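You operate a simulated robot arm through the tools that you are given. There is no shell and no other tool. Be economical: measure what you need, move in short steps, check, and stop when the job is done.

You are at the controls of a simulated robot arm. One attempt, no reset.

JOB
Take the plain bottle on the can ledge and put it away on the top of the tall table. Fetch the collared bottle marked "blue" from the can ledge and stand it on the top of the front drum c. Put the short bottle on the top of the front bench away on the top of the press bench. Put the tall beaker marked "yellow" from the top of the front bench on the steel tray and the tall beaker that says "pink" on top of the big bung. Take the sample glass from the second shelf from the bottom of the wall rack and put it on top of the beige small box there. Take the cup on the can ledge and put it away on the top of the rusty table. Any order will do. Set down upright: plain bottle, collared bottle, short bottle, tall beaker, sample glass, cup.
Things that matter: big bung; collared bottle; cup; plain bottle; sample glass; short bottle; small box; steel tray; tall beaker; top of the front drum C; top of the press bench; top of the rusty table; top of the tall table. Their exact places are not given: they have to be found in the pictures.

Only the result counts: the job must be done as asked and must still hold three seconds after the hand-in. Knocking over, shifting, dropping, spilling or breaking anything else fails it.

ROBOT AND FRAMES
A 7-joint arm with a two-finger parallel gripper on a trunk, on a base that drives. Base frame: it is fixed to the floor where the robot stands at the start and does not move with it; the origin is under the middle of the robot, x ahead of it, y to its left, z up; the surface under the hand at the start is at about z = 48. Units: cm, rad, N and s.
With the tool pointing down near the work surface it reaches from about 18 to 68 cm from the robot's upright axis, wherever it stands. Its first joint turns from -2.496 to 2.496 rad. Places, roughly: big bung (10x10x8 cm) [-530, 200, 80]; collared bottle [50, 25, 50]; cup (6x5x6 cm) [60, 80, 50]; plain bottle (7x7x20 cm) [50, -10, 50]; sample glass (7x7x8 cm) [-890, 40, 80]; short bottle [-550, 175, 75]; small box [-900, 25, 75]; steel tray (12x12x2 cm) [-580, 200, 80]; tall beaker [-550, 200, 75]; top of the front drum C (26x26 cm) [106, 252, 74]; top of the press bench [180, -960, 70]; top of the rusty table [-520, -30, 80]; top of the tall table [140, -860, 80]. Payload 3 kg.
The TCP is the grasp point between the finger pads, 3 cm short of the fingertips. In the tool frame z runs along the fingers and y along their closing line. Largest opening 9.4 cm; finger width 2.8, thickness 1; the body of the gripper, 5 by 9.6 cm, starts 5.5 cm behind the TCP.
Orientation is told as [roll, pitch, yaw] about the base's x, y, z axes, in that order, counted from this pose: with the fingers straight down and closing along the base's y, the tool's x points along the base's -x, its y along +y and its z along -z.

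CONTROLS
- The arm moves only by the tool nudge_tool. Its argument "plan" is a list of rows, each a list of 7 numbers: the shift along the base's x, y, z in cm, then the turn, a rotation vector about the base's x, y, z in rad, then the opening, from 0 (shut) to 1 (fully open). In form: [[dx, dy, dz, ax, ay, az, grip], ...]. A call has 1 to 10 rows; each row is the pose to reach, as a shift and turn from the pose commanded when the call began. Rows are played at 5 a second. More than 5 cm and 0.15 rad between two rows, or a gripper value outside its range, and nothing of the call is played. A pose out of reach is approached as far as the arm can. The call stops where the force on the tool passes 40 N (or 10 N more than at its start, if that is more) or the arm is blocked; 0.2 s more then pass. Each finger travels about 4.5 cm/s and halts on what it meets, pressing with about 26 N; the grip force reading is that of the motor and also rises with nothing between the fingers. The clock runs only during rows and for 0.2 s after the last one: add rows that repeat a pose to give the fingers time. The reply holds the time, the measured pose of the TCP, the force on the tool along the base axes, the opening and the grip force, in the units named above and with some noise, with the torque about the TCP (base axes, N m) and any sound that the robot's microphone picked up.
- Cameras (640 x 400 px; columns grow to the right, rows downward): "scene" is now at [3.3, 15.22, 155.55]; the picture's right is [0.17, -0.99, 0.00], its down [-0.89, -0.15, -0.43] and it looks along [0.43, 0.07, -0.90] (base axes); focal length 247 px, centre (320, 200). "wrist" rides on the gripper at [7.6, 1.4, -10.3] in the tool frame; the picture's right is [-0.18, 0.98, 0.00], its down [-0.75, -0.14, -0.64] and it looks along [-0.63, -0.12, 0.77] (tool axes); focal length 243 px, centre (320, 200).
- snapshot(camera): a new picture of that camera. No time passes.
- slide_trunk(by): slides the trunk up (or, below 0, down) by that many cm; the arm and the scene camera ride with it, the base frame stays. It gives what a move gives, with no picture.
- drive_base(legs): drives the robot by 1 to 6 legs, each [ahead, left, turn to the left] in cm, cm and rad, along the robot's own axes; the way and the turn of a leg run together, so that a leg with both is an arc; at most 150 cm and 3.142 rad a leg. The arm and the cameras ride along, it lands a little off, and it stops where it bumps. It gives what a move gives.
- head_to(pan, tilt): turns the head with the scene camera to pan (to the left, within 2.496 rad either way) and tilt (down, from -0.506 to 1.204), counted from straight ahead of the robot. It gives what a move gives.
- pixel_to_xyz(camera, pixels): for up to 12 pixels [column, row] of the newest picture of that camera ("zoom" is the newest enlarged one), the place [x, y, z] in the base frame of the surface seen there, good to about 0.2 cm. No time passes.
- inspect(camera, box): a new picture of the part [left, top, right, bottom] of that camera's present view, enlarged. No time passes.
- finish_job(): hands the job in; it is judged then, once.

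Keep the steps short. Do not move on a guess: measure, check each grasp and each placing, and mend mistakes. In all there are 138 turns and 150 pictures (those below and enlarged ones count). Leave the gripper open and the arm clear of the work at the hand-in unless told otherwise, and finish with a single line.

The tools are called by a JSON object that holds its "name" and its "arguments". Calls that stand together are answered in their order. nudge_tool: Moves the arm, as the interface text tells. Its arguments: {"type":"object","properties":{"plan":{"type":"array","items":{"type":"array","items":{"type":"number"}}}},"required":["plan"]} The other tools are called the same way: slide_trunk (by) slides the trunk up or down; drive_base (legs) drives the base; head_to (pan, tilt) turns the head that bears the scene camera; snapshot (camera) takes a picture; pixel_to_xyz (camera, pixels) gives the place of the surface under pixels of a picture; inspect (camera, box) takes an enlarged picture of a part of a camera's view; finish_job () hands the job in.

At the start:

```text
time_s: 0.0
ee_pos: [36.63, 29.97, 75.71]
ee_rot: [-0.002, 0.002, 0.0]
ft_force: [0.0, -0.1, -0.2]
moment: [0.0, 0.01, -0.01]
opening: 9.42
gripper_force: 0.0
trunk travel left (down, up): [-2.5, 36.5]
robot x, y, heading: [-0.29, 0.05, -0.002]
head pan, tilt: [0.166, 1.122]
```

scene: 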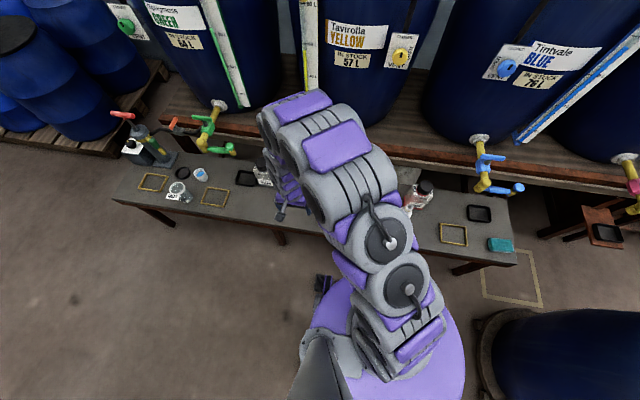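
wrist: 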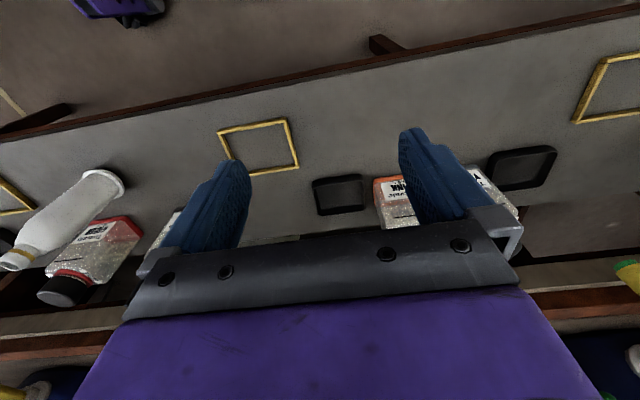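

The ledge lies ahead, with the arm blocking part of it. I'll take enlarged views of its left and right parts and the wrist view.

{"name": "inspect", "arguments": {"camera": "scene", "box": [100, 90, 320, 230]}}

{"name": "inspect", "arguments": {"camera": "scene", "box": [380, 140, 640, 310]}}

{"name": "inspect", "arguments": {"camera": "wrist", "box": [0, 100, 640, 400]}}

{"name": "pixel_to_xyz", "arguments": {"camera": "wrist", "pixels": [[60, 220], [100, 245], [400, 200], [260, 145], [525, 165], [615, 95], [338, 190], [110, 180], [20, 255], [300, 100]]}}

```text
2.86 times, centred on (210, 160) of scene
```

zoom: 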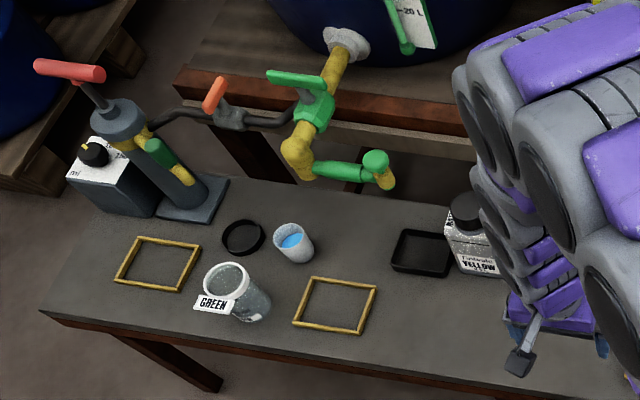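

```text
2.35 times, centred on (510, 225) of scene
```

zoom: 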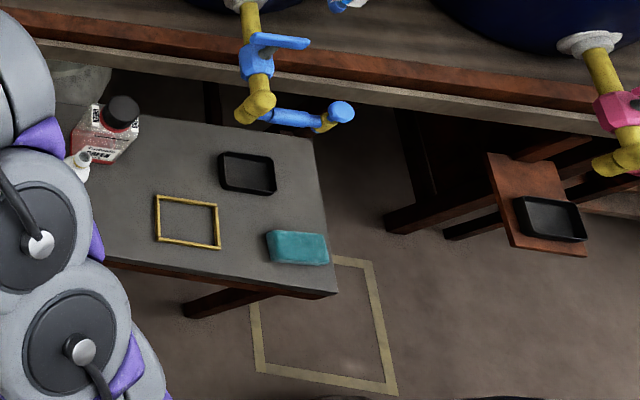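

```text
1.00 times, centred on (320, 250) of wrist (not enlarged: the box is as wide or as high as the picture)
```

zoom: 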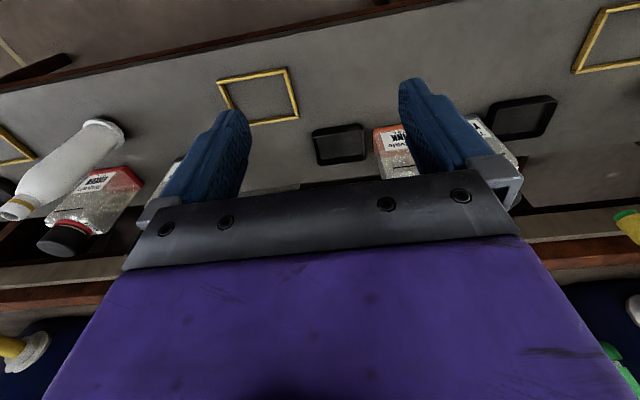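

```text
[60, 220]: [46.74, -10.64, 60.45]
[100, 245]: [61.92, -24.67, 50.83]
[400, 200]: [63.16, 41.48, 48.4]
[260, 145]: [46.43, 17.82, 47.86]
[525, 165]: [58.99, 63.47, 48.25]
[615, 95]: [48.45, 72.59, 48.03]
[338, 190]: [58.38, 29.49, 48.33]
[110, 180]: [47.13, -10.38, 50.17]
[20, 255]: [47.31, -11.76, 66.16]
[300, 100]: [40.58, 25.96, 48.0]
```

The white plain bottle stands near (47,-11). The labelled bottles are partly hidden by the fingers, so I'll raise the hand and shift it left for a clearer look.

{"name": "nudge_tool", "arguments": {"plan": [[-2, 4, 3, 0, 0, 0, 1], [-4, 8, 6, 0, 0, 0, 1], [-6, 12, 9, 0, 0, 0, 1], [-6, 16, 10, 0, 0, 0, 1], [-6, 20, 10, 0, 0, 0, 1]]}}

{"name": "snapshot", "arguments": {"camera": "wrist"}}

{"name": "snapshot", "arguments": {"camera": "scene"}}

```text
refused: row 1 steps farther than a row can; nothing moved
```

```text
144 pictures are left
```

wrist: 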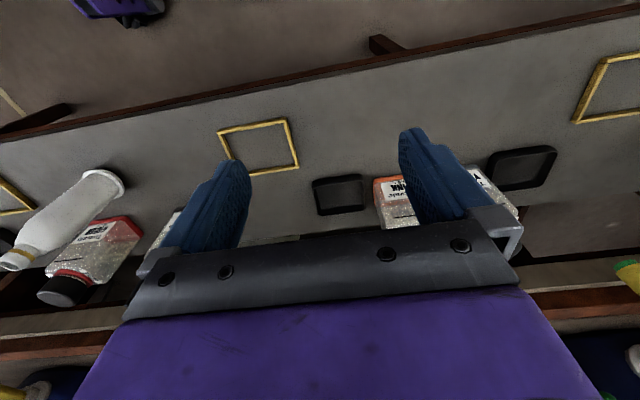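

```text
143 pictures are left
```

scene: 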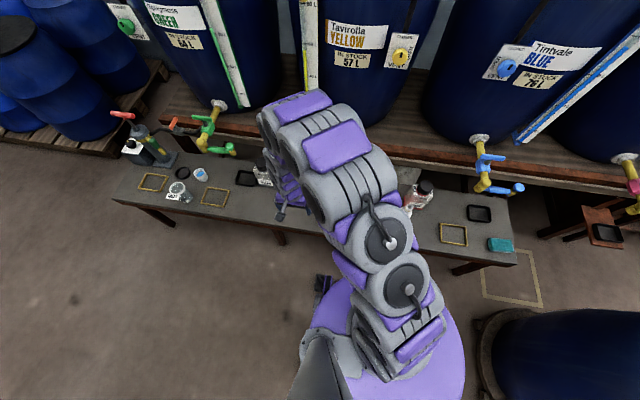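

The step norm limit was exceeded; I'll use smaller steps.

{"name": "nudge_tool", "arguments": {"plan": [[-2, 3, 2, 0, 0, 0, 1], [-4, 6, 4, 0, 0, 0, 1], [-6, 9, 6, 0, 0, 0, 1], [-6, 12, 8, 0, 0, 0, 1], [-6, 15, 10, 0, 0, 0, 1], [-6, 19, 10, 0, 0, 0, 1], [-6, 23, 10, 0, 0, 0, 1]]}}

{"name": "snapshot", "arguments": {"camera": "wrist"}}

{"name": "snapshot", "arguments": {"camera": "scene"}}

```text
time_s: 1.6
ee_pos: [30.83, 52.75, 85.65]
ee_rot: [-0.002, 0.002, -0.001]
ft_force: [1.0, 0.1, -0.5]
moment: [0.03, 0.03, 0.0]
opening: 9.4
gripper_force: 0.1
trunk travel left (down, up): [-2.5, 36.5]
robot x, y, heading: [0.03, 0.14, -0.001]
head pan, tilt: [0.166, 1.122]
```

```text
142 pictures are left
```

wrist: 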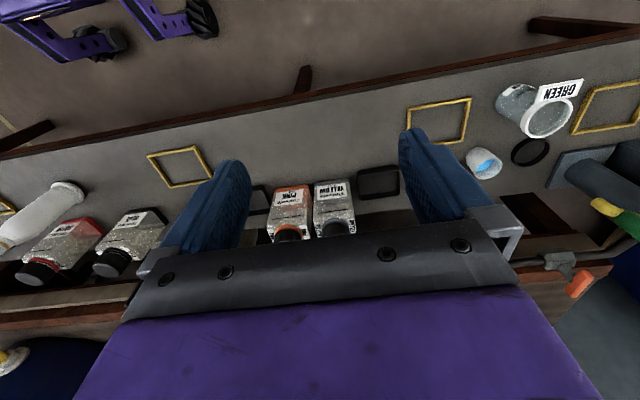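

```text
141 pictures are left
```

scene: 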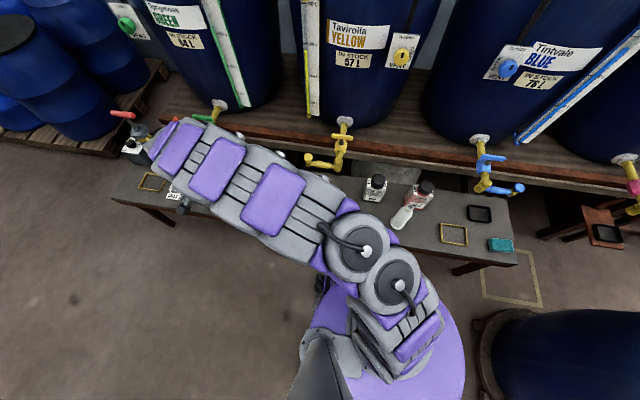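

Four labelled bottles are visible in the wrist view. I'll enlarge their labels at (20-160,205-290) and (270-355,175-245).

{"name": "inspect", "arguments": {"camera": "wrist", "box": [0, 170, 180, 290]}}

{"name": "inspect", "arguments": {"camera": "scene", "box": [340, 160, 460, 240]}}

{"name": "pixel_to_xyz", "arguments": {"camera": "scene", "pixels": [[378, 181], [378, 190], [377, 198], [427, 187], [418, 198], [393, 226], [408, 210], [375, 140], [453, 235], [480, 214]]}}

{"name": "pixel_to_xyz", "arguments": {"camera": "wrist", "pixels": [[475, 155], [485, 168], [497, 172], [145, 212], [113, 262], [60, 225], [40, 270], [291, 190], [336, 185], [340, 225]]}}

```text
3.33 times, centred on (90, 230) of wrist
```

zoom: 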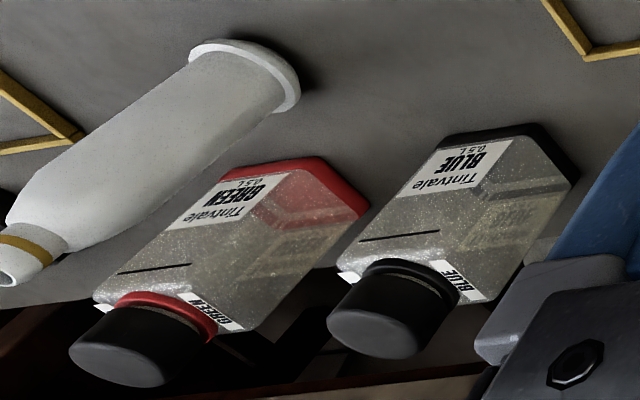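

```text
5.00 times, centred on (400, 200) of scene
```

zoom: 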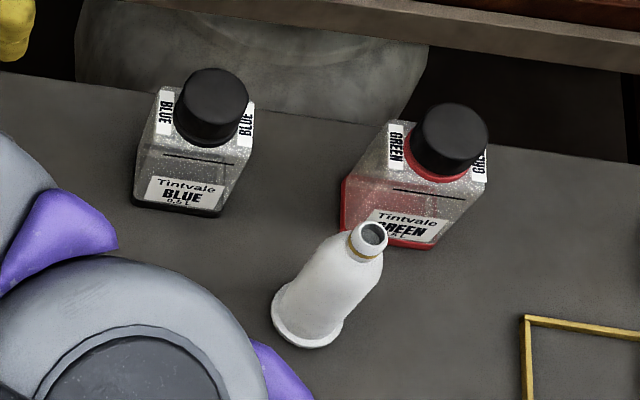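

```text
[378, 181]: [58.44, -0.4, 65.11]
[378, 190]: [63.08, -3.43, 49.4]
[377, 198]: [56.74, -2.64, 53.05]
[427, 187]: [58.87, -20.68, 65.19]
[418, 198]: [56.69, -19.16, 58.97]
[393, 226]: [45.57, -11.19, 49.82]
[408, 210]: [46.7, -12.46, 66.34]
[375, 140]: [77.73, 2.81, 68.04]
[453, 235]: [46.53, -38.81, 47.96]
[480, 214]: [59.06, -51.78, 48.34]
```

```text
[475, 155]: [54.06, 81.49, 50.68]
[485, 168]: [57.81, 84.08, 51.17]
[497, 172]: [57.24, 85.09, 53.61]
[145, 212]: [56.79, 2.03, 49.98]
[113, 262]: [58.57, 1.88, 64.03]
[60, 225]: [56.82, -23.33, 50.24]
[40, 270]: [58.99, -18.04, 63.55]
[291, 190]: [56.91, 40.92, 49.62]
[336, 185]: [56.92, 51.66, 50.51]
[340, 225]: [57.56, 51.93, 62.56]
```

The BLUE bottle stands near (59,-0.5). I'll measure its cap, shoulders and faces in the enlarged view, and those of the plain bottle.

{"name": "pixel_to_xyz", "arguments": {"camera": "zoom", "pixels": [[182, 92], [240, 98], [212, 80], [205, 140], [150, 160], [240, 160], [135, 205], [222, 210], [185, 175], [370, 235], [350, 245], [305, 335]]}}

{"name": "inspect", "arguments": {"camera": "wrist", "box": [400, 70, 640, 220]}}

{"name": "head_to", "arguments": {"pan": 1.0, "tilt": 0.5}}

{"name": "snapshot", "arguments": {"camera": "scene"}}

```text
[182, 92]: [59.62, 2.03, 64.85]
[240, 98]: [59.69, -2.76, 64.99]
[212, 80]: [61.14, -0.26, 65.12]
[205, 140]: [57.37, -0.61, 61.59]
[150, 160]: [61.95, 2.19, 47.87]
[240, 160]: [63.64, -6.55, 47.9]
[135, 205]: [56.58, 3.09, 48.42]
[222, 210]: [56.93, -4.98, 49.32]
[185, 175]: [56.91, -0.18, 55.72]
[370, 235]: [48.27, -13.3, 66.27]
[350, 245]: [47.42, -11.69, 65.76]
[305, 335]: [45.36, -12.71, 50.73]
```

```text
2.67 times, centred on (520, 145) of wrist
```

zoom: 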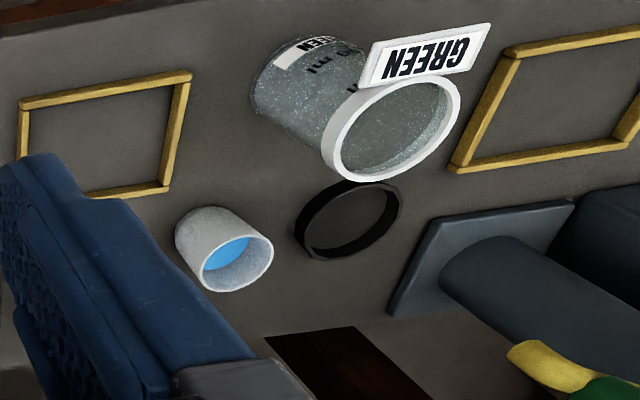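

```text
time_s: 2.8
ee_pos: [30.88, 52.49, 85.76]
ee_rot: [0.0, 0.002, 0.0]
ft_force: [-0.4, -0.5, -0.2]
moment: [0.01, 0.0, -0.01]
opening: 9.4
gripper_force: 0.0
trunk travel left (down, up): [-2.5, 36.5]
robot x, y, heading: [0.19, 0.13, -0.001]
head pan, tilt: [1.0, 0.499]
```

```text
137 pictures are left
```

scene: 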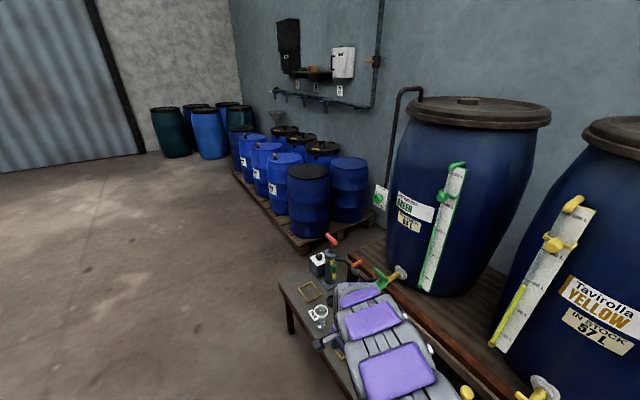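

The drums stand on a pallet at (250-360,130-240). Enlarging to read their letters.

{"name": "inspect", "arguments": {"camera": "scene", "box": [210, 90, 390, 260]}}

{"name": "pixel_to_xyz", "arguments": {"camera": "scene", "pixels": [[285, 157], [310, 172], [267, 146], [348, 163], [255, 137], [322, 147], [310, 235], [230, 250], [200, 300], [292, 280]]}}

```text
2.35 times, centred on (300, 175) of scene
```

zoom: 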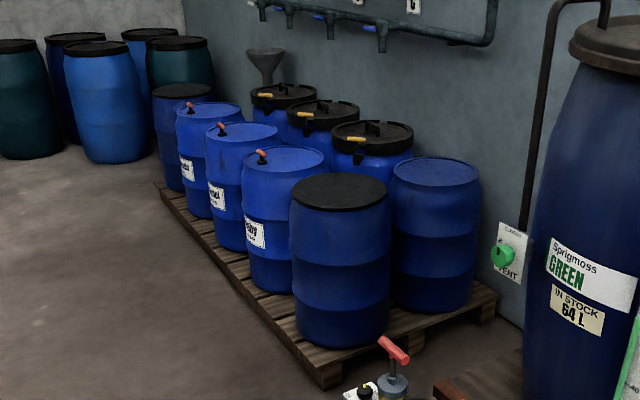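

```text
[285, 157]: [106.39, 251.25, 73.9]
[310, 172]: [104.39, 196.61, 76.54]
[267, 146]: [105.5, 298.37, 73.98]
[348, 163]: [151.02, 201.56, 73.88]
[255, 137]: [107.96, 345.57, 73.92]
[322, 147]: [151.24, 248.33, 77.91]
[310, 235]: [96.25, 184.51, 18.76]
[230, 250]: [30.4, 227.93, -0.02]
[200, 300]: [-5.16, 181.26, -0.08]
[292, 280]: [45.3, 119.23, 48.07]
```

Front drum C's top is at (106,251,74), matching the hint. Now the arm goes in front of the BLUE bottle, high up, and I check the taps around it.

{"name": "nudge_tool", "arguments": {"plan": [[1, -4.8, 0, 0, 0, 0, 1], [2, -9.6, 0, 0, 0, 0, 1], [3, -14.4, 0, 0, 0, 0, 1], [4, -19.2, 0, 0, 0, 0, 1], [5, -24, 0, 0, 0, 0, 1], [6, -28.8, 0, 0, 0, 0, 1], [7, -33.6, 0, 0, 0, 0, 1], [8, -38.4, 0, 0, 0, 0, 1], [9, -43.2, 0, 0, 0, 0, 1], [9, -48, 0, 0, 0, 0, 1]]}}

{"name": "head_to", "arguments": {"pan": 0.166, "tilt": 0.9}}

{"name": "snapshot", "arguments": {"camera": "scene"}}

{"name": "snapshot", "arguments": {"camera": "wrist"}}

```text
time_s: 5.0
ee_pos: [40.08, 4.43, 86.02]
ee_rot: [0.003, 0.002, -0.001]
ft_force: [-0.6, 0.2, 1.0]
moment: [0.02, 0.06, -0.01]
opening: 9.4
gripper_force: 0.0
trunk travel left (down, up): [-2.5, 36.5]
robot x, y, heading: [-0.14, 0.06, 0.001]
head pan, tilt: [1.0, 0.499]
```

```text
time_s: 6.1
ee_pos: [40.13, 4.79, 86.06]
ee_rot: [0.003, -0.001, 0.001]
ft_force: [0.0, 0.4, 0.4]
moment: [0.01, 0.0, 0.02]
opening: 9.4
gripper_force: 0.0
trunk travel left (down, up): [-2.5, 36.5]
robot x, y, heading: [-0.23, -0.05, -0.001]
head pan, tilt: [0.166, 0.901]
```

```text
135 pictures are left
```

scene: 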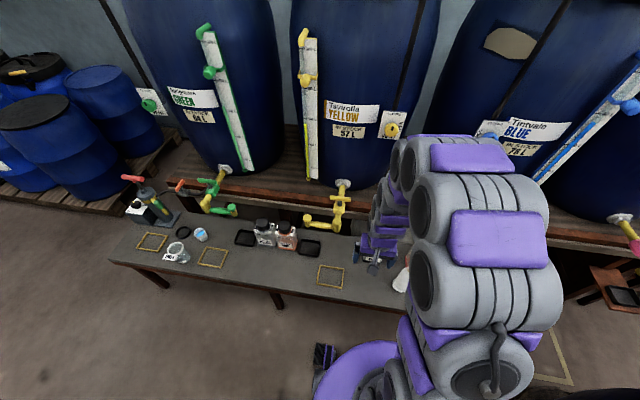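

```text
134 pictures are left
```

wrist: 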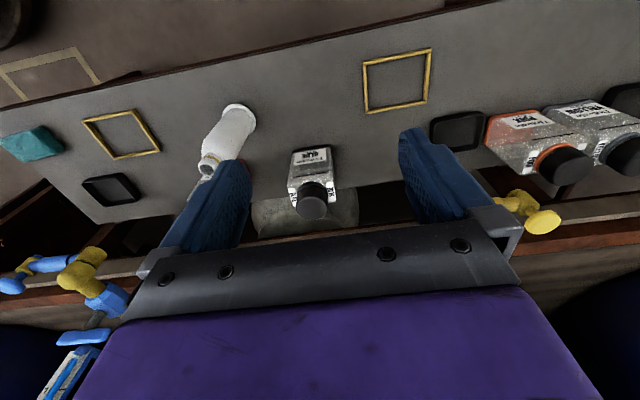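

I see the BLUE bottle between the fingers at (313,185). I'll measure its cap and the yellow tap nearby.

{"name": "pixel_to_xyz", "arguments": {"camera": "wrist", "pixels": [[545, 220], [520, 200], [312, 210], [300, 207], [326, 205], [313, 185], [292, 180], [338, 178], [235, 140], [400, 255]]}}

{"name": "pixel_to_xyz", "arguments": {"camera": "scene", "pixels": [[325, 222], [342, 185], [310, 222], [340, 205], [330, 190]]}}

```text
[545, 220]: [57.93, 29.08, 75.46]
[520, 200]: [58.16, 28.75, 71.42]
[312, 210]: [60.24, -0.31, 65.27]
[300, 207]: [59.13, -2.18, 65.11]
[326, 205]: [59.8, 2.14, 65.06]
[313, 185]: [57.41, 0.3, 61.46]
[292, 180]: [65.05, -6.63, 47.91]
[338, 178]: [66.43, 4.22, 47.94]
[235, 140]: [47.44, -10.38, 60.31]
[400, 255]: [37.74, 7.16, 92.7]
```

```text
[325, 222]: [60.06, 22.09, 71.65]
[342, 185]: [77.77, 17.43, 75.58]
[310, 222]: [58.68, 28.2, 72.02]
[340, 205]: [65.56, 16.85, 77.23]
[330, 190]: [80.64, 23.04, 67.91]
```

Cap centre is (59.7,-0.1), its top at z 65.1. I move over it at height, then straight down.

{"name": "nudge_tool", "arguments": {"plan": [[4, -1, -1, 0, 0, 0, 1], [8, -2, -2, 0, 0, 0, 1], [12, -3, -3, 0, 0, 0, 1], [16, -4, -4, 0, 0, 0, 1], [19.6, -4.9, -5, 0, 0, 0, 1], [19.6, -4.9, -8, 0, 0, 0, 1], [19.6, -4.9, -11, 0, 0, 0, 1], [19.6, -4.9, -11, 0, 0, 0, 1]]}}

{"name": "snapshot", "arguments": {"camera": "wrist"}}

```text
time_s: 7.9
ee_pos: [59.52, -0.18, 74.87]
ee_rot: [0.002, -0.001, 0.0]
ft_force: [0.4, -0.6, -0.2]
moment: [0.03, 0.01, 0.0]
opening: 9.37
gripper_force: 0.1
trunk travel left (down, up): [-2.5, 36.5]
robot x, y, heading: [-0.1, -0.15, 0.001]
head pan, tilt: [0.166, 0.901]
```

```text
133 pictures are left
```

wrist: 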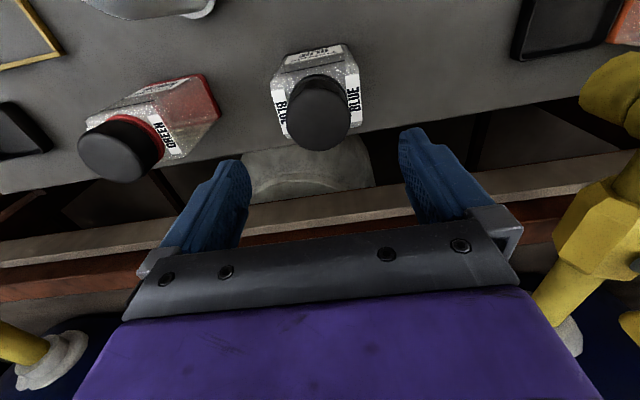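

Aligned. Descend to z≈64 and close on the cap.

{"name": "nudge_tool", "arguments": {"plan": [[0.1, 0, -4, 0, 0, 0, 1], [0.1, 0, -8, 0, 0, 0, 1], [0.1, 0, -11, 0, 0, 0, 1], [0.1, 0, -11, 0, 0, 0, 0.5], [0.1, 0, -11, 0, 0, 0, 0.2], [0.1, 0, -11, 0, 0, 0, 0.2], [0.1, 0, -11, 0, 0, 0, 0.2], [0.1, 0, -11, 0, 0, 0, 0.2]]}}

{"name": "nudge_tool", "arguments": {"plan": [[0, 0, 1.5, 0, 0, 0, 0.2], [0, 0, 4, 0, 0, 0, 0.2], [0, 0, 4, 0, 0, 0, 0.2]]}}

{"name": "snapshot", "arguments": {"camera": "wrist"}}

```text
time_s: 9.7
ee_pos: [59.23, -0.29, 64.02]
ee_rot: [0.003, 0.001, 0.0]
ft_force: [-0.4, 0.9, -0.5]
moment: [-0.02, 0.0, 0.04]
opening: 8.52
gripper_force: 25.9
trunk travel left (down, up): [-2.5, 36.5]
robot x, y, heading: [0.32, 0.23, -0.001]
head pan, tilt: [0.166, 0.901]
```

```text
time_s: 10.5
ee_pos: [59.39, -0.3, 67.95]
ee_rot: [0.001, -0.001, 0.0]
ft_force: [0.2, -0.7, -1.0]
moment: [-0.02, 0.04, -0.02]
opening: 8.52
gripper_force: 26.1
trunk travel left (down, up): [-2.5, 36.5]
robot x, y, heading: [-0.48, -0.1, -0.001]
head pan, tilt: [0.166, 0.901]
```

```text
132 pictures are left
```

wrist: 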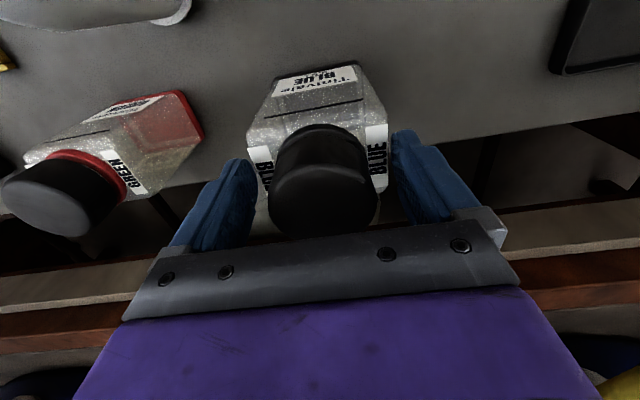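

Opening 8.52 with 26 N, so the fingertips meet the body shoulders rather than the cap. I check whether it came up.

{"name": "pixel_to_xyz", "arguments": {"camera": "wrist", "pixels": [[322, 205], [320, 150], [313, 110], [300, 205], [310, 70], [355, 66]]}}

{"name": "inspect", "arguments": {"camera": "wrist", "box": [200, 40, 440, 260]}}

```text
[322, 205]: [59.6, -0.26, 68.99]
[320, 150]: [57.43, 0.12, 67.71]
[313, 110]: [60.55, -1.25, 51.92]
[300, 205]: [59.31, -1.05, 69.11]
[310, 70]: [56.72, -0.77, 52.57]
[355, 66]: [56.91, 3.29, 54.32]
```

```text
1.82 times, centred on (320, 150) of wrist
```

zoom: 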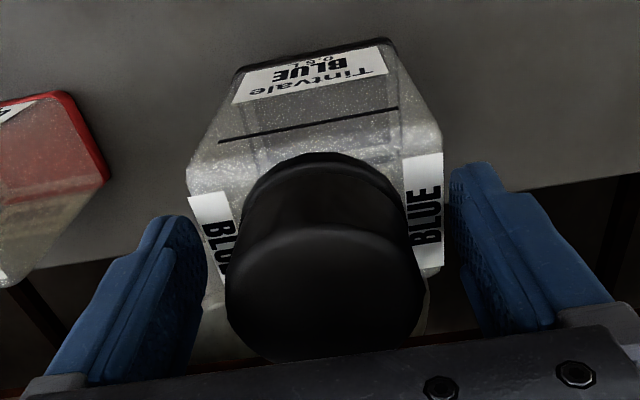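

It is lifted (cap at 69.0), but the grip is shallow on the shoulders. I set it back, open, go 2.8 cm lower, and grip the body.

{"name": "nudge_tool", "arguments": {"plan": [[0, 0, -2, 0, 0, 0, 0.2], [0, 0, -4, 0, 0, 0, 0.2], [0, 0, -4, 0, 0, 0, 1], [0, 0, -4, 0, 0, 0, 1], [0, 0, -5.5, 0, 0, 0, 1], [0, 0, -6.8, 0, 0, 0, 1], [0, 0, -6.8, 0, 0, 0, 0.3], [0, 0, -6.8, 0, 0, 0, 0.3], [0, 0, -6.8, 0, 0, 0, 0.3]]}}

{"name": "nudge_tool", "arguments": {"plan": [[0, 0, 4, 0, 0, 0, 0.3], [0, 0, 8, 0, 0, 0, 0.3], [0, 0, 12, 0, 0, 0, 0.3], [-4, 0, 14, 0, 0, 0, 0.3], [-8.5, 0, 16, 0, 0, 0, 0.3], [-13, 0, 18, 0, 0, 0, 0.3], [-17.5, 0, 20, 0, 0, 0, 0.3], [-22, 0, 22, 0, 0, 0, 0.3], [-25, 0, 25, 0, 0, 0, 0.3]]}}

{"name": "snapshot", "arguments": {"camera": "wrist"}}

```text
time_s: 12.5
ee_pos: [59.37, -0.35, 61.13]
ee_rot: [0.001, 0.0, 0.0]
ft_force: [-1.4, 0.5, 0.3]
moment: [0.0, 0.07, -0.03]
opening: 8.95
gripper_force: 26.2
trunk travel left (down, up): [-2.5, 36.5]
robot x, y, heading: [-0.05, 0.09, 0.002]
head pan, tilt: [0.166, 0.901]
```

```text
time_s: 14.5
ee_pos: [34.88, -0.01, 86.28]
ee_rot: [0.004, 0.004, 0.001]
ft_force: [0.4, -0.3, -1.2]
moment: [0.0, 0.06, -0.02]
opening: 8.96
gripper_force: 26.2
out of reach, approached as far as the arm can: row 9
trunk travel left (down, up): [-2.5, 36.5]
robot x, y, heading: [0.02, -0.11, -0.0]
head pan, tilt: [0.166, 0.901]
```

```text
130 pictures are left
```

wrist: 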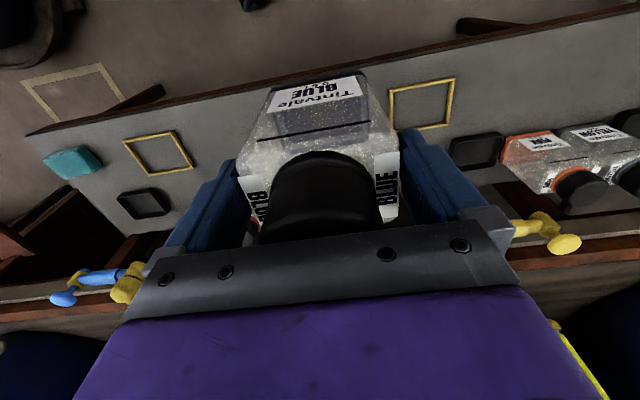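

Gripped firmly now (8.96, lifted). Trunk up for the drum's height, then drive: back, left along the open floor, then ahead in front of drum C.

{"name": "slide_trunk", "arguments": {"by": 15}}

{"name": "drive_base", "arguments": {"legs": [[-15, 0, 0], [0, 130, 0], [0, 121, 0], [50, 0, 0]]}}

{"name": "head_to", "arguments": {"pan": 0, "tilt": 0.7}}

{"name": "snapshot", "arguments": {"camera": "scene"}}

{"name": "snapshot", "arguments": {"camera": "wrist"}}

```text
time_s: 16.3
ee_pos: [34.95, 0.03, 101.31]
ee_rot: [0.0, 0.005, 0.001]
ft_force: [-0.4, 0.1, -0.2]
moment: [-0.01, -0.01, 0.01]
opening: 8.99
gripper_force: 25.5
trunk travel left (down, up): [-17.5, 21.5]
robot x, y, heading: [0.12, -0.17, -0.002]
head pan, tilt: [0.166, 0.901]
```

```text
time_s: 32.0
ee_pos: [61.74, 254.39, 101.34]
ee_rot: [0.003, 0.006, 0.076]
ft_force: [0.4, -0.6, -1.7]
moment: [-0.01, 0.01, 0.0]
opening: 8.98
gripper_force: 26.5
trunk travel left (down, up): [-17.5, 21.5]
robot x, y, heading: [27.27, 251.91, 0.076]
head pan, tilt: [0.166, 0.901]
```

```text
time_s: 32.8
ee_pos: [61.76, 254.61, 101.29]
ee_rot: [0.001, 0.003, 0.076]
ft_force: [-0.4, 0.2, -0.1]
moment: [0.01, 0.02, -0.01]
opening: 8.97
gripper_force: 25.5
trunk travel left (down, up): [-17.5, 21.5]
robot x, y, heading: [26.85, 251.86, 0.076]
head pan, tilt: [0.0, 0.7]
```

```text
129 pictures are left
```

scene: 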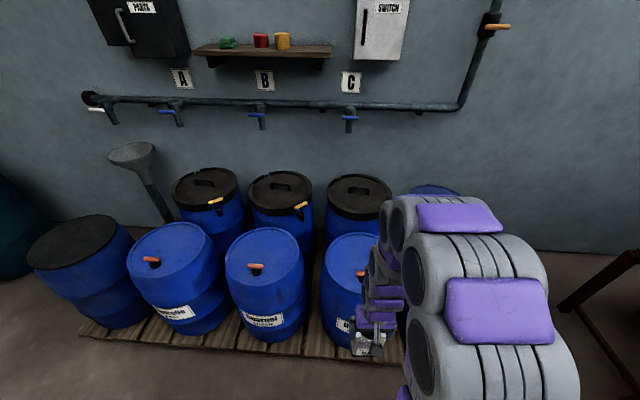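

```text
128 pictures are left
```

wrist: 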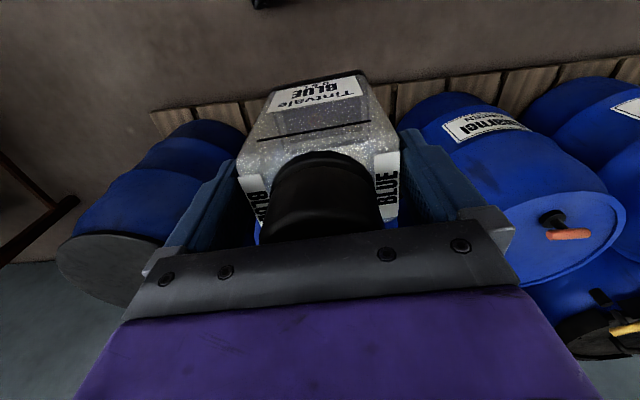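

Drum C is the front drum beneath the arm at (350,260). I measure its top, its tap and the pallet front before closing in.

{"name": "pixel_to_xyz", "arguments": {"camera": "scene", "pixels": [[350, 238], [330, 262], [340, 285], [362, 273], [352, 255], [374, 240], [300, 352], [400, 362], [262, 250], [325, 250]]}}

```text
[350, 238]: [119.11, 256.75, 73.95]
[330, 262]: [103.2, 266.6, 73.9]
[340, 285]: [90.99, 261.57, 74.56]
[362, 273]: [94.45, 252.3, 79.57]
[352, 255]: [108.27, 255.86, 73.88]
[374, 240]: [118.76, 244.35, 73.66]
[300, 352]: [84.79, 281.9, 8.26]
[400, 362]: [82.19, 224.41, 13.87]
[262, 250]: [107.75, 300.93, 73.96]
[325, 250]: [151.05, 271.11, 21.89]
```

The top's free part spans about x 97–120 around y 251; the tap is at x 94. Drive 21 ahead and straighten.

{"name": "drive_base", "arguments": {"legs": [[21, -2, -0.076]]}}

{"name": "snapshot", "arguments": {"camera": "wrist"}}

```text
time_s: 34.4
ee_pos: [83.39, 250.96, 101.33]
ee_rot: [0.003, 0.007, 0.003]
ft_force: [0.4, -0.2, -0.8]
moment: [0.0, 0.04, -0.04]
opening: 8.98
gripper_force: 25.7
trunk travel left (down, up): [-17.5, 21.5]
robot x, y, heading: [48.62, 250.91, 0.003]
head pan, tilt: [0.0, 0.7]
```

```text
127 pictures are left
```

wrist: 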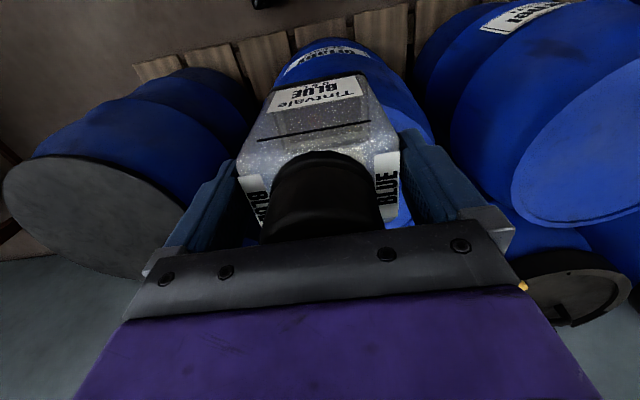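

Move 25 cm ahead over the drum, then down to just above it.

{"name": "nudge_tool", "arguments": {"plan": [[4.5, 0, 0, 0, 0, 0, 0.3], [9, 0, 0, 0, 0, 0, 0.3], [13.5, 0, 0, 0, 0, 0, 0.3], [18, 0, 0, 0, 0, 0, 0.3], [22, 0, 0, 0, 0, 0, 0.3], [25, 0, -2, 0, 0, 0, 0.3], [25, 0, -6, 0, 0, 0, 0.3], [25, 0, -10, 0, 0, 0, 0.3], [25, 0, -12.5, 0, 0, 0, 0.3], [25, 0, -12.5, 0, 0, 0, 0.3]]}}

{"name": "snapshot", "arguments": {"camera": "wrist"}}

{"name": "snapshot", "arguments": {"camera": "scene"}}

```text
time_s: 36.6
ee_pos: [108.31, 251.1, 88.59]
ee_rot: [0.002, 0.005, 0.003]
ft_force: [0.5, -0.7, -1.1]
moment: [0.0, 0.0, 0.0]
opening: 8.99
gripper_force: 25.6
trunk travel left (down, up): [-17.5, 21.5]
robot x, y, heading: [48.5, 250.88, 0.002]
head pan, tilt: [0.0, 0.7]
```

```text
126 pictures are left
```

wrist: 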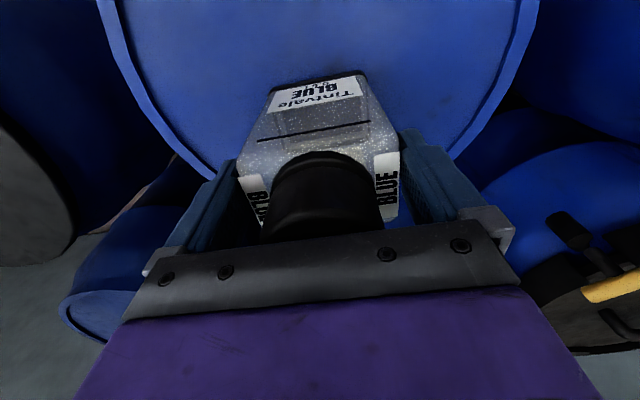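

```text
125 pictures are left
```

scene: 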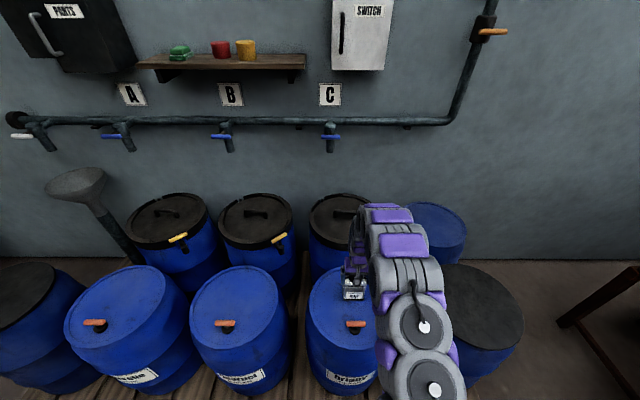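

Over the drum top. Lower gently by 1.6 and release, then rise.

{"name": "nudge_tool", "arguments": {"plan": [[0, 0, -0.8, 0, 0, 0, 0.3], [0, 0, -1.4, 0, 0, 0, 0.3], [0, 0, -1.6, 0, 0, 0, 0.3], [0, 0, -1.6, 0, 0, 0, 0.3]]}}

```text
time_s: 37.6
ee_pos: [108.34, 251.0, 87.28]
ee_rot: [0.002, 0.003, 0.003]
ft_force: [-0.6, -0.6, 0.8]
moment: [0.08, 0.0, 0.03]
opening: 8.96
gripper_force: 25.8
trunk travel left (down, up): [-17.5, 21.5]
robot x, y, heading: [48.79, 250.92, 0.002]
head pan, tilt: [0.0, 0.7]
```

{"name": "nudge_tool", "arguments": {"plan": [[0, 0, -0.2, 0, 0, 0, 0.3], [0, 0, -0.2, 0, 0, 0, 1], [0, 0, -0.2, 0, 0, 0, 1], [0, 0, -0.2, 0, 0, 0, 1], [0, 0, 3, 0, 0, 0, 1], [0, 0, 7, 0, 0, 0, 1], [0, 0, 11, 0, 0, 0, 1], [-4.5, 0, 12, 0, 0, 0, 1], [-9, 0, 12, 0, 0, 0, 1], [-13, 0, 12, 0, 0, 0, 1]]}}

{"name": "snapshot", "arguments": {"camera": "wrist"}}

```text
time_s: 39.8
ee_pos: [95.07, 250.86, 99.34]
ee_rot: [0.001, 0.004, 0.004]
ft_force: [-0.3, -0.4, 0.3]
moment: [0.02, -0.01, 0.03]
opening: 9.41
gripper_force: 0.1
trunk travel left (down, up): [-17.5, 21.5]
robot x, y, heading: [48.56, 250.81, 0.004]
head pan, tilt: [0.0, 0.7]
```

```text
124 pictures are left
```

wrist: 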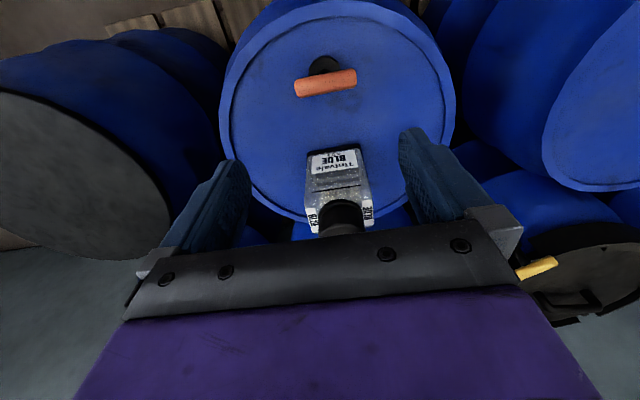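

BLUE stands upright on drum C. Back off and drive back to the ledge for the plain bottle; trunk down.

{"name": "drive_base", "arguments": {"legs": [[-53, 0, 0], [0, -130, 0], [0, -128, 0]]}}

{"name": "slide_trunk", "arguments": {"by": -10}}

{"name": "snapshot", "arguments": {"camera": "wrist"}}

{"name": "head_to", "arguments": {"pan": -1.6, "tilt": 0.3}}

{"name": "snapshot", "arguments": {"camera": "scene"}}

```text
time_s: 55.3
ee_pos: [40.22, -13.46, 99.23]
ee_rot: [0.001, 0.003, -0.016]
ft_force: [0.0, 0.4, -0.5]
moment: [-0.01, 0.03, -0.03]
opening: 9.39
gripper_force: 0.1
trunk travel left (down, up): [-17.5, 21.5]
robot x, y, heading: [-6.48, -12.53, -0.016]
head pan, tilt: [0.0, 0.7]
```

```text
time_s: 56.6
ee_pos: [40.03, -13.43, 89.32]
ee_rot: [0.001, 0.001, -0.016]
ft_force: [0.0, -0.7, 0.0]
moment: [0.01, 0.02, -0.02]
opening: 9.4
gripper_force: 0.1
trunk travel left (down, up): [-7.5, 31.5]
robot x, y, heading: [-6.63, -12.47, -0.015]
head pan, tilt: [0.0, 0.7]
```

```text
123 pictures are left
```

wrist: 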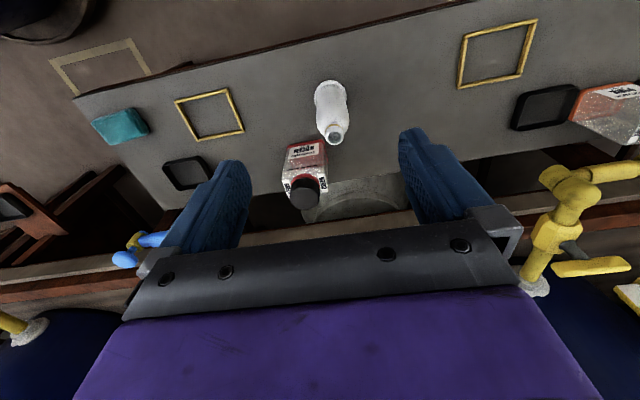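

```text
time_s: 58.3
ee_pos: [40.03, -13.4, 89.49]
ee_rot: [0.002, 0.001, -0.016]
ft_force: [-0.8, -1.0, 0.6]
moment: [-0.01, -0.02, 0.0]
opening: 9.41
gripper_force: 0.0
trunk travel left (down, up): [-7.5, 31.5]
robot x, y, heading: [-6.83, -12.77, -0.016]
head pan, tilt: [-1.6, 0.3]
```

```text
122 pictures are left
```

scene: 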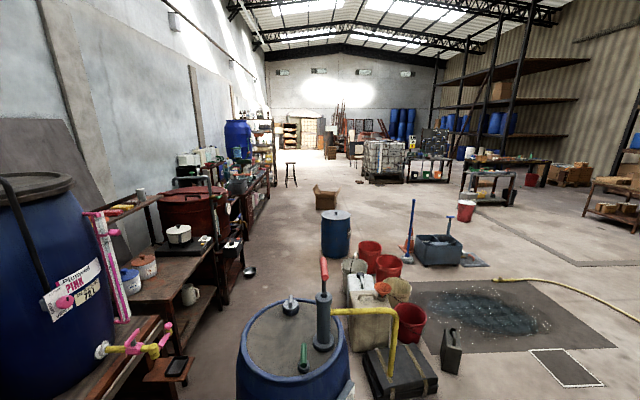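

The plain bottle lies straight ahead in the wrist view (332,110). Looking right (-y), I see drums and cans in the way. I measure the bottle and the obstacles.

{"name": "pixel_to_xyz", "arguments": {"camera": "wrist", "pixels": [[335, 134], [329, 130], [341, 129], [336, 112], [320, 92], [346, 90], [331, 82]]}}

{"name": "pixel_to_xyz", "arguments": {"camera": "scene", "pixels": [[295, 340], [400, 375], [330, 255], [368, 260], [405, 320], [322, 207], [260, 300], [450, 365], [430, 260], [245, 270], [300, 235], [420, 345]]}}

{"name": "inspect", "arguments": {"camera": "scene", "box": [160, 90, 480, 290]}}

```text
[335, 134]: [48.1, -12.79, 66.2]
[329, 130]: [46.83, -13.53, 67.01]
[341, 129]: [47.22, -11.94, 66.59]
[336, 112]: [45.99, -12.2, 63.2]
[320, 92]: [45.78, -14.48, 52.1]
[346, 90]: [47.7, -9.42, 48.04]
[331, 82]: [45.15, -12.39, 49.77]
```

```text
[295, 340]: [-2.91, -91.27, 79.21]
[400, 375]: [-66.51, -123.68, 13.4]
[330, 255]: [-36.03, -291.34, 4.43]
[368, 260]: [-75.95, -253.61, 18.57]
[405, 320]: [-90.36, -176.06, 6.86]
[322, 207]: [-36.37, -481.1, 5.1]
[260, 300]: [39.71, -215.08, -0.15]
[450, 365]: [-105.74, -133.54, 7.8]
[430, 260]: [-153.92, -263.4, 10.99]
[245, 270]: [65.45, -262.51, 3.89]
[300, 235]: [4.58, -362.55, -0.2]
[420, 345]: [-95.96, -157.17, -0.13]
```

```text
2.00 times, centred on (320, 190) of scene
```

zoom: 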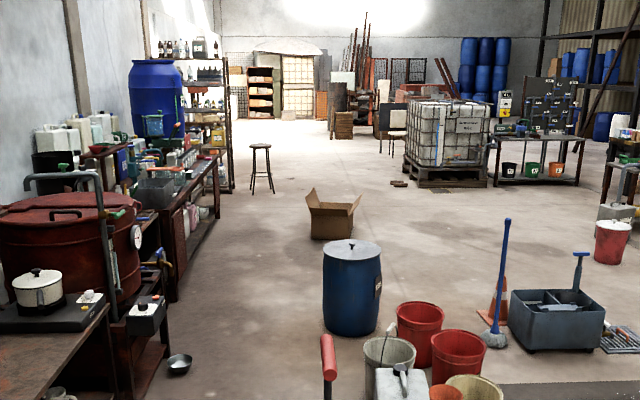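

Plain bottle axis ≈ (47.4,-12.6). I enlarge it to see the neck profile.

{"name": "inspect", "arguments": {"camera": "wrist", "box": [290, 70, 380, 150]}}

{"name": "pixel_to_xyz", "arguments": {"camera": "wrist", "pixels": [[328, 122], [344, 121], [322, 112], [347, 110], [319, 100], [348, 98], [336, 140], [330, 137], [341, 137]]}}

```text
5.00 times, centred on (335, 110) of wrist
```

zoom: 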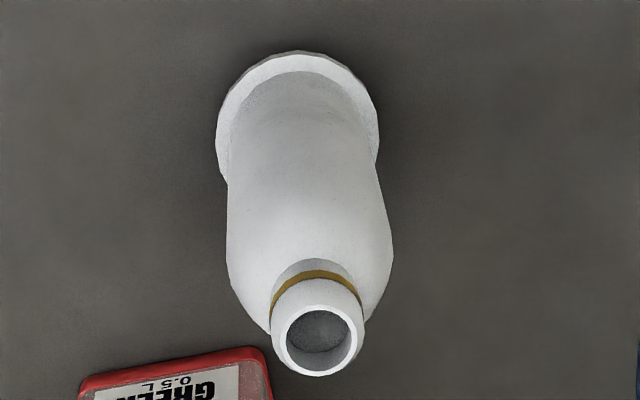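

```text
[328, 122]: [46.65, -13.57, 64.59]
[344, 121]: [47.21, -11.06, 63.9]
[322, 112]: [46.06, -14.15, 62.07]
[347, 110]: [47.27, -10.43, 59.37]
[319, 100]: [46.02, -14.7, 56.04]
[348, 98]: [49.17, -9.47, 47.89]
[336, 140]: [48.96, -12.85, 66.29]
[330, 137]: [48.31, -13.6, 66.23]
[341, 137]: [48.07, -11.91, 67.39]
```

Axis (47.9,-12.4); body just under the neck about 5 cm wide at z 59–62. Move over and descend to TCP 62.3.

{"name": "nudge_tool", "arguments": {"plan": [[4, 0.5, -2, 0, 0, 0.016, 1], [7.9, 1, -4, 0, 0, 0.016, 1], [7.9, 1, -8.5, 0, 0, 0.016, 1], [7.9, 1, -13, 0, 0, 0.016, 1], [7.9, 1, -17, 0, 0, 0.016, 1], [7.9, 1, -17, 0, 0, 0.016, 1]]}}

{"name": "snapshot", "arguments": {"camera": "wrist"}}

```text
time_s: 59.7
ee_pos: [47.99, -12.46, 72.37]
ee_rot: [0.001, 0.003, 0.0]
ft_force: [-0.2, -0.4, 0.2]
moment: [0.02, 0.0, 0.01]
opening: 9.38
gripper_force: 0.1
trunk travel left (down, up): [-7.5, 31.5]
robot x, y, heading: [-6.58, -12.86, -0.014]
head pan, tilt: [-1.6, 0.3]
```

```text
119 pictures are left
```

wrist: 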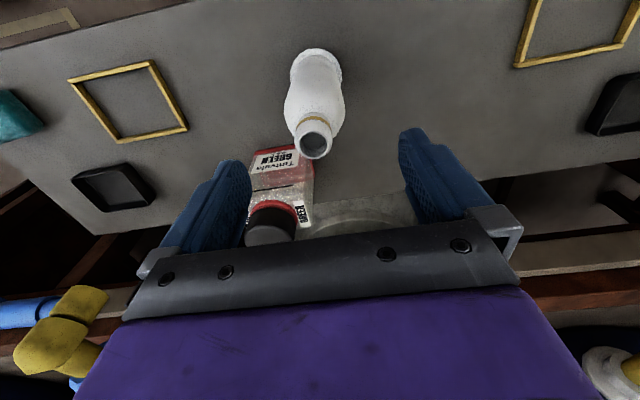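

{"name": "pixel_to_xyz", "arguments": {"camera": "wrist", "pixels": [[314, 135], [302, 146], [327, 146], [315, 158], [289, 108], [342, 106], [314, 80], [315, 118]]}}

```text
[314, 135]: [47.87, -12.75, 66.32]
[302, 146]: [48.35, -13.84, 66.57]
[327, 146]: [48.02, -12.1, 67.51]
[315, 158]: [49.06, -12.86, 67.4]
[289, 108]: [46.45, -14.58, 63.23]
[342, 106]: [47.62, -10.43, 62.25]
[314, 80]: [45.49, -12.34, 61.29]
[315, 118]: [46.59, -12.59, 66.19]
```

Centre (48.0,-12.7), top 67.5. Descend to TCP 62.5 and close.

{"name": "nudge_tool", "arguments": {"plan": [[0, -0.2, -4, 0, 0, 0, 1], [0, -0.2, -8, 0, 0, 0, 1], [0, -0.2, -9.9, 0, 0, 0, 1], [0, -0.2, -9.9, 0, 0, 0, 0.5], [0, -0.2, -9.9, 0, 0, 0, 0.1], [0, -0.2, -9.9, 0, 0, 0, 0.1], [0, -0.2, -9.9, 0, 0, 0, 0.1], [0, -0.2, -9.9, 0, 0, 0, 0.1], [0, -0.2, -9.9, 0, 0, 0, 0.1]]}}

{"name": "nudge_tool", "arguments": {"plan": [[0, 0, 4, 0, 0, 0, 0.1], [0, 0, 8, 0, 0, 0, 0.1], [0, 0, 12, 0, 0, 0, 0.1], [-3, 0, 16, 0, 0, 0, 0.1], [-7, 0, 18, 0, 0, 0, 0.1], [-11, 0, 20, 0, 0, 0, 0.1], [-14, 0, 22, 0, 0, 0, 0.1]]}}

{"name": "snapshot", "arguments": {"camera": "wrist"}}

```text
time_s: 61.7
ee_pos: [48.1, -12.7, 62.63]
ee_rot: [0.001, 0.0, -0.001]
ft_force: [-0.3, -0.5, 0.3]
moment: [-0.03, -0.04, 0.0]
opening: 5.23
gripper_force: 25.9
trunk travel left (down, up): [-7.5, 31.5]
robot x, y, heading: [-6.68, -13.0, -0.015]
head pan, tilt: [-1.6, 0.3]
```

```text
time_s: 63.3
ee_pos: [33.78, -12.38, 84.4]
ee_rot: [0.001, 0.005, 0.001]
ft_force: [-1.3, -0.3, -0.5]
moment: [0.0, 0.04, 0.01]
opening: 5.21
gripper_force: 26.2
trunk travel left (down, up): [-7.5, 31.5]
robot x, y, heading: [-6.47, -12.42, -0.014]
head pan, tilt: [-1.6, 0.3]
```

```text
118 pictures are left
```

wrist: 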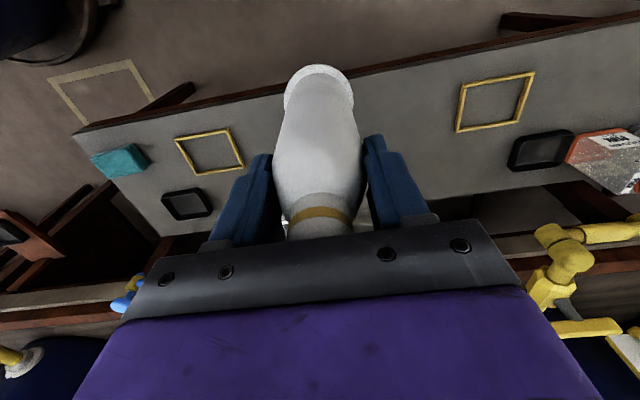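

Bottle held (5.2). Now the route: I measure bucket, basin, mat and the passage on both sides.

{"name": "head_to", "arguments": {"pan": -1.75, "tilt": 0.35}}

{"name": "snapshot", "arguments": {"camera": "scene"}}

{"name": "pixel_to_xyz", "arguments": {"camera": "scene", "pixels": [[235, 330], [275, 230], [215, 380], [400, 250], [440, 250], [425, 205], [440, 175], [540, 370], [470, 270], [190, 260], [370, 330], [350, 215]]}}

```text
time_s: 64.0
ee_pos: [33.95, -12.41, 84.53]
ee_rot: [0.001, 0.002, 0.001]
ft_force: [-0.3, 0.4, -0.4]
moment: [-0.05, 0.02, -0.03]
opening: 5.24
gripper_force: 26.0
trunk travel left (down, up): [-7.5, 31.5]
robot x, y, heading: [-6.59, -12.71, -0.017]
head pan, tilt: [-1.751, 0.351]
```

```text
117 pictures are left
```

scene: 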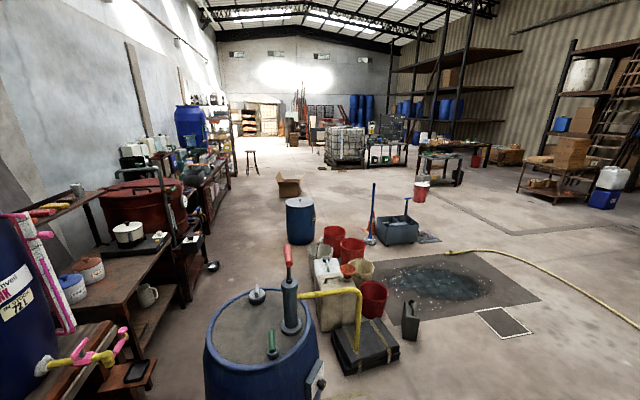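

```text
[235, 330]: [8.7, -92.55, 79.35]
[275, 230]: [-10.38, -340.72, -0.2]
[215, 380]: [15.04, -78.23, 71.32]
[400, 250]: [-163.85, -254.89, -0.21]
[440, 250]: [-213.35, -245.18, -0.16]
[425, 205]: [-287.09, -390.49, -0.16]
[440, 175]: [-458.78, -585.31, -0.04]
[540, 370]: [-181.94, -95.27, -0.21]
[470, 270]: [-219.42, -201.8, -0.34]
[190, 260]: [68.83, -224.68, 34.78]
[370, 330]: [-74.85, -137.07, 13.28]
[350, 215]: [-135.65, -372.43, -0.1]
```

The passage beside the big drum looks narrow. I look farther right to see where the hose runs, and measure candidate gaps.

{"name": "head_to", "arguments": {"pan": -2.3, "tilt": 0.45}}

{"name": "pixel_to_xyz", "arguments": {"camera": "scene", "pixels": [[372, 244], [378, 240], [388, 310], [415, 340], [365, 265], [418, 241], [440, 238], [450, 252], [500, 253], [560, 278], [630, 322], [345, 265]]}}

{"name": "snapshot", "arguments": {"camera": "scene"}}

```text
time_s: 64.9
ee_pos: [33.98, -12.44, 84.42]
ee_rot: [0.002, 0.001, -0.001]
ft_force: [0.7, 0.0, -0.9]
moment: [-0.01, -0.01, 0.02]
opening: 5.24
gripper_force: 25.8
trunk travel left (down, up): [-7.5, 31.5]
robot x, y, heading: [-6.51, -12.74, -0.015]
head pan, tilt: [-2.3, 0.45]
```

```text
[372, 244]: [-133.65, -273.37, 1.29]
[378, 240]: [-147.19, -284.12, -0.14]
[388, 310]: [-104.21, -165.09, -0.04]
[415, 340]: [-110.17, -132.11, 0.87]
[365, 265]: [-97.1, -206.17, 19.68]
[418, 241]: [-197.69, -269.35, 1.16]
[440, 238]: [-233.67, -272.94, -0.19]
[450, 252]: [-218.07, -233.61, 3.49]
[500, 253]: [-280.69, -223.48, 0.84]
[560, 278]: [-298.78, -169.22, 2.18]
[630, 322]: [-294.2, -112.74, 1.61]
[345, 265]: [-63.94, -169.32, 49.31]
```

```text
116 pictures are left
```

scene: 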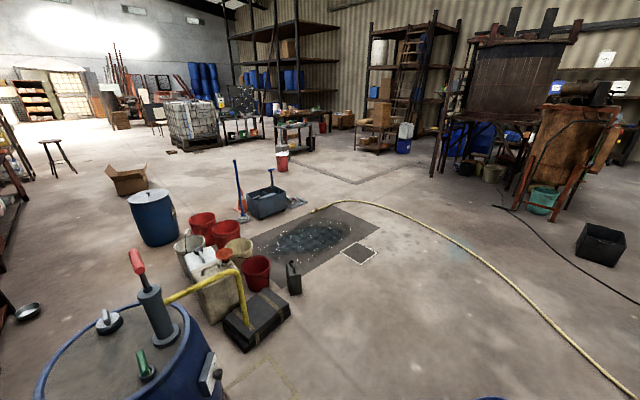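

The hose loops behind me. I look to the left-rear to see whether the way there is open.

{"name": "pixel_to_xyz", "arguments": {"camera": "scene", "pixels": [[638, 396], [560, 340], [480, 265], [420, 225], [360, 205], [322, 209], [275, 215], [245, 222], [300, 290], [22, 318], [155, 245], [345, 165]]}}

{"name": "head_to", "arguments": {"pan": 2.4, "tilt": 0.45}}

{"name": "snapshot", "arguments": {"camera": "scene"}}

```text
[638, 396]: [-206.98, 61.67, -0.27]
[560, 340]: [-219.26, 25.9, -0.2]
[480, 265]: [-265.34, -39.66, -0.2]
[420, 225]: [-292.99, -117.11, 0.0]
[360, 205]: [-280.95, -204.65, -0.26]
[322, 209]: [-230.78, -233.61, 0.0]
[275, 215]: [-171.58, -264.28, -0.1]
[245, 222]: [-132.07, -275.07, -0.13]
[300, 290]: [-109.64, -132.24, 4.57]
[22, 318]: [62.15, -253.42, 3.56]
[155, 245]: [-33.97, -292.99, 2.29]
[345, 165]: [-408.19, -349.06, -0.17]
```

```text
time_s: 68.7
ee_pos: [33.94, -12.3, 84.47]
ee_rot: [0.001, 0.003, 0.0]
ft_force: [-0.7, 0.2, -0.7]
moment: [0.02, 0.0, 0.01]
opening: 5.22
gripper_force: 26.2
trunk travel left (down, up): [-7.5, 31.5]
robot x, y, heading: [-6.36, -12.65, -0.019]
head pan, tilt: [2.4, 0.45]
```

```text
115 pictures are left
```

scene: 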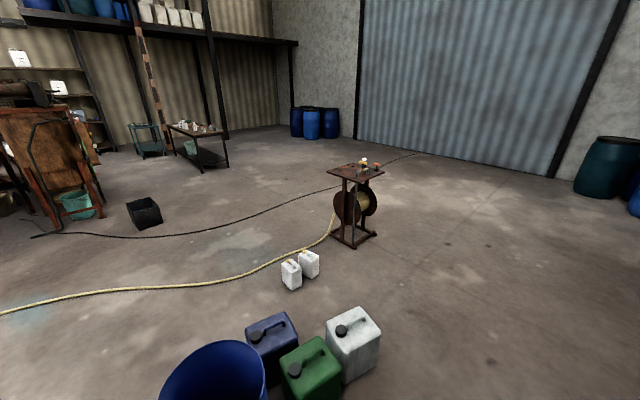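

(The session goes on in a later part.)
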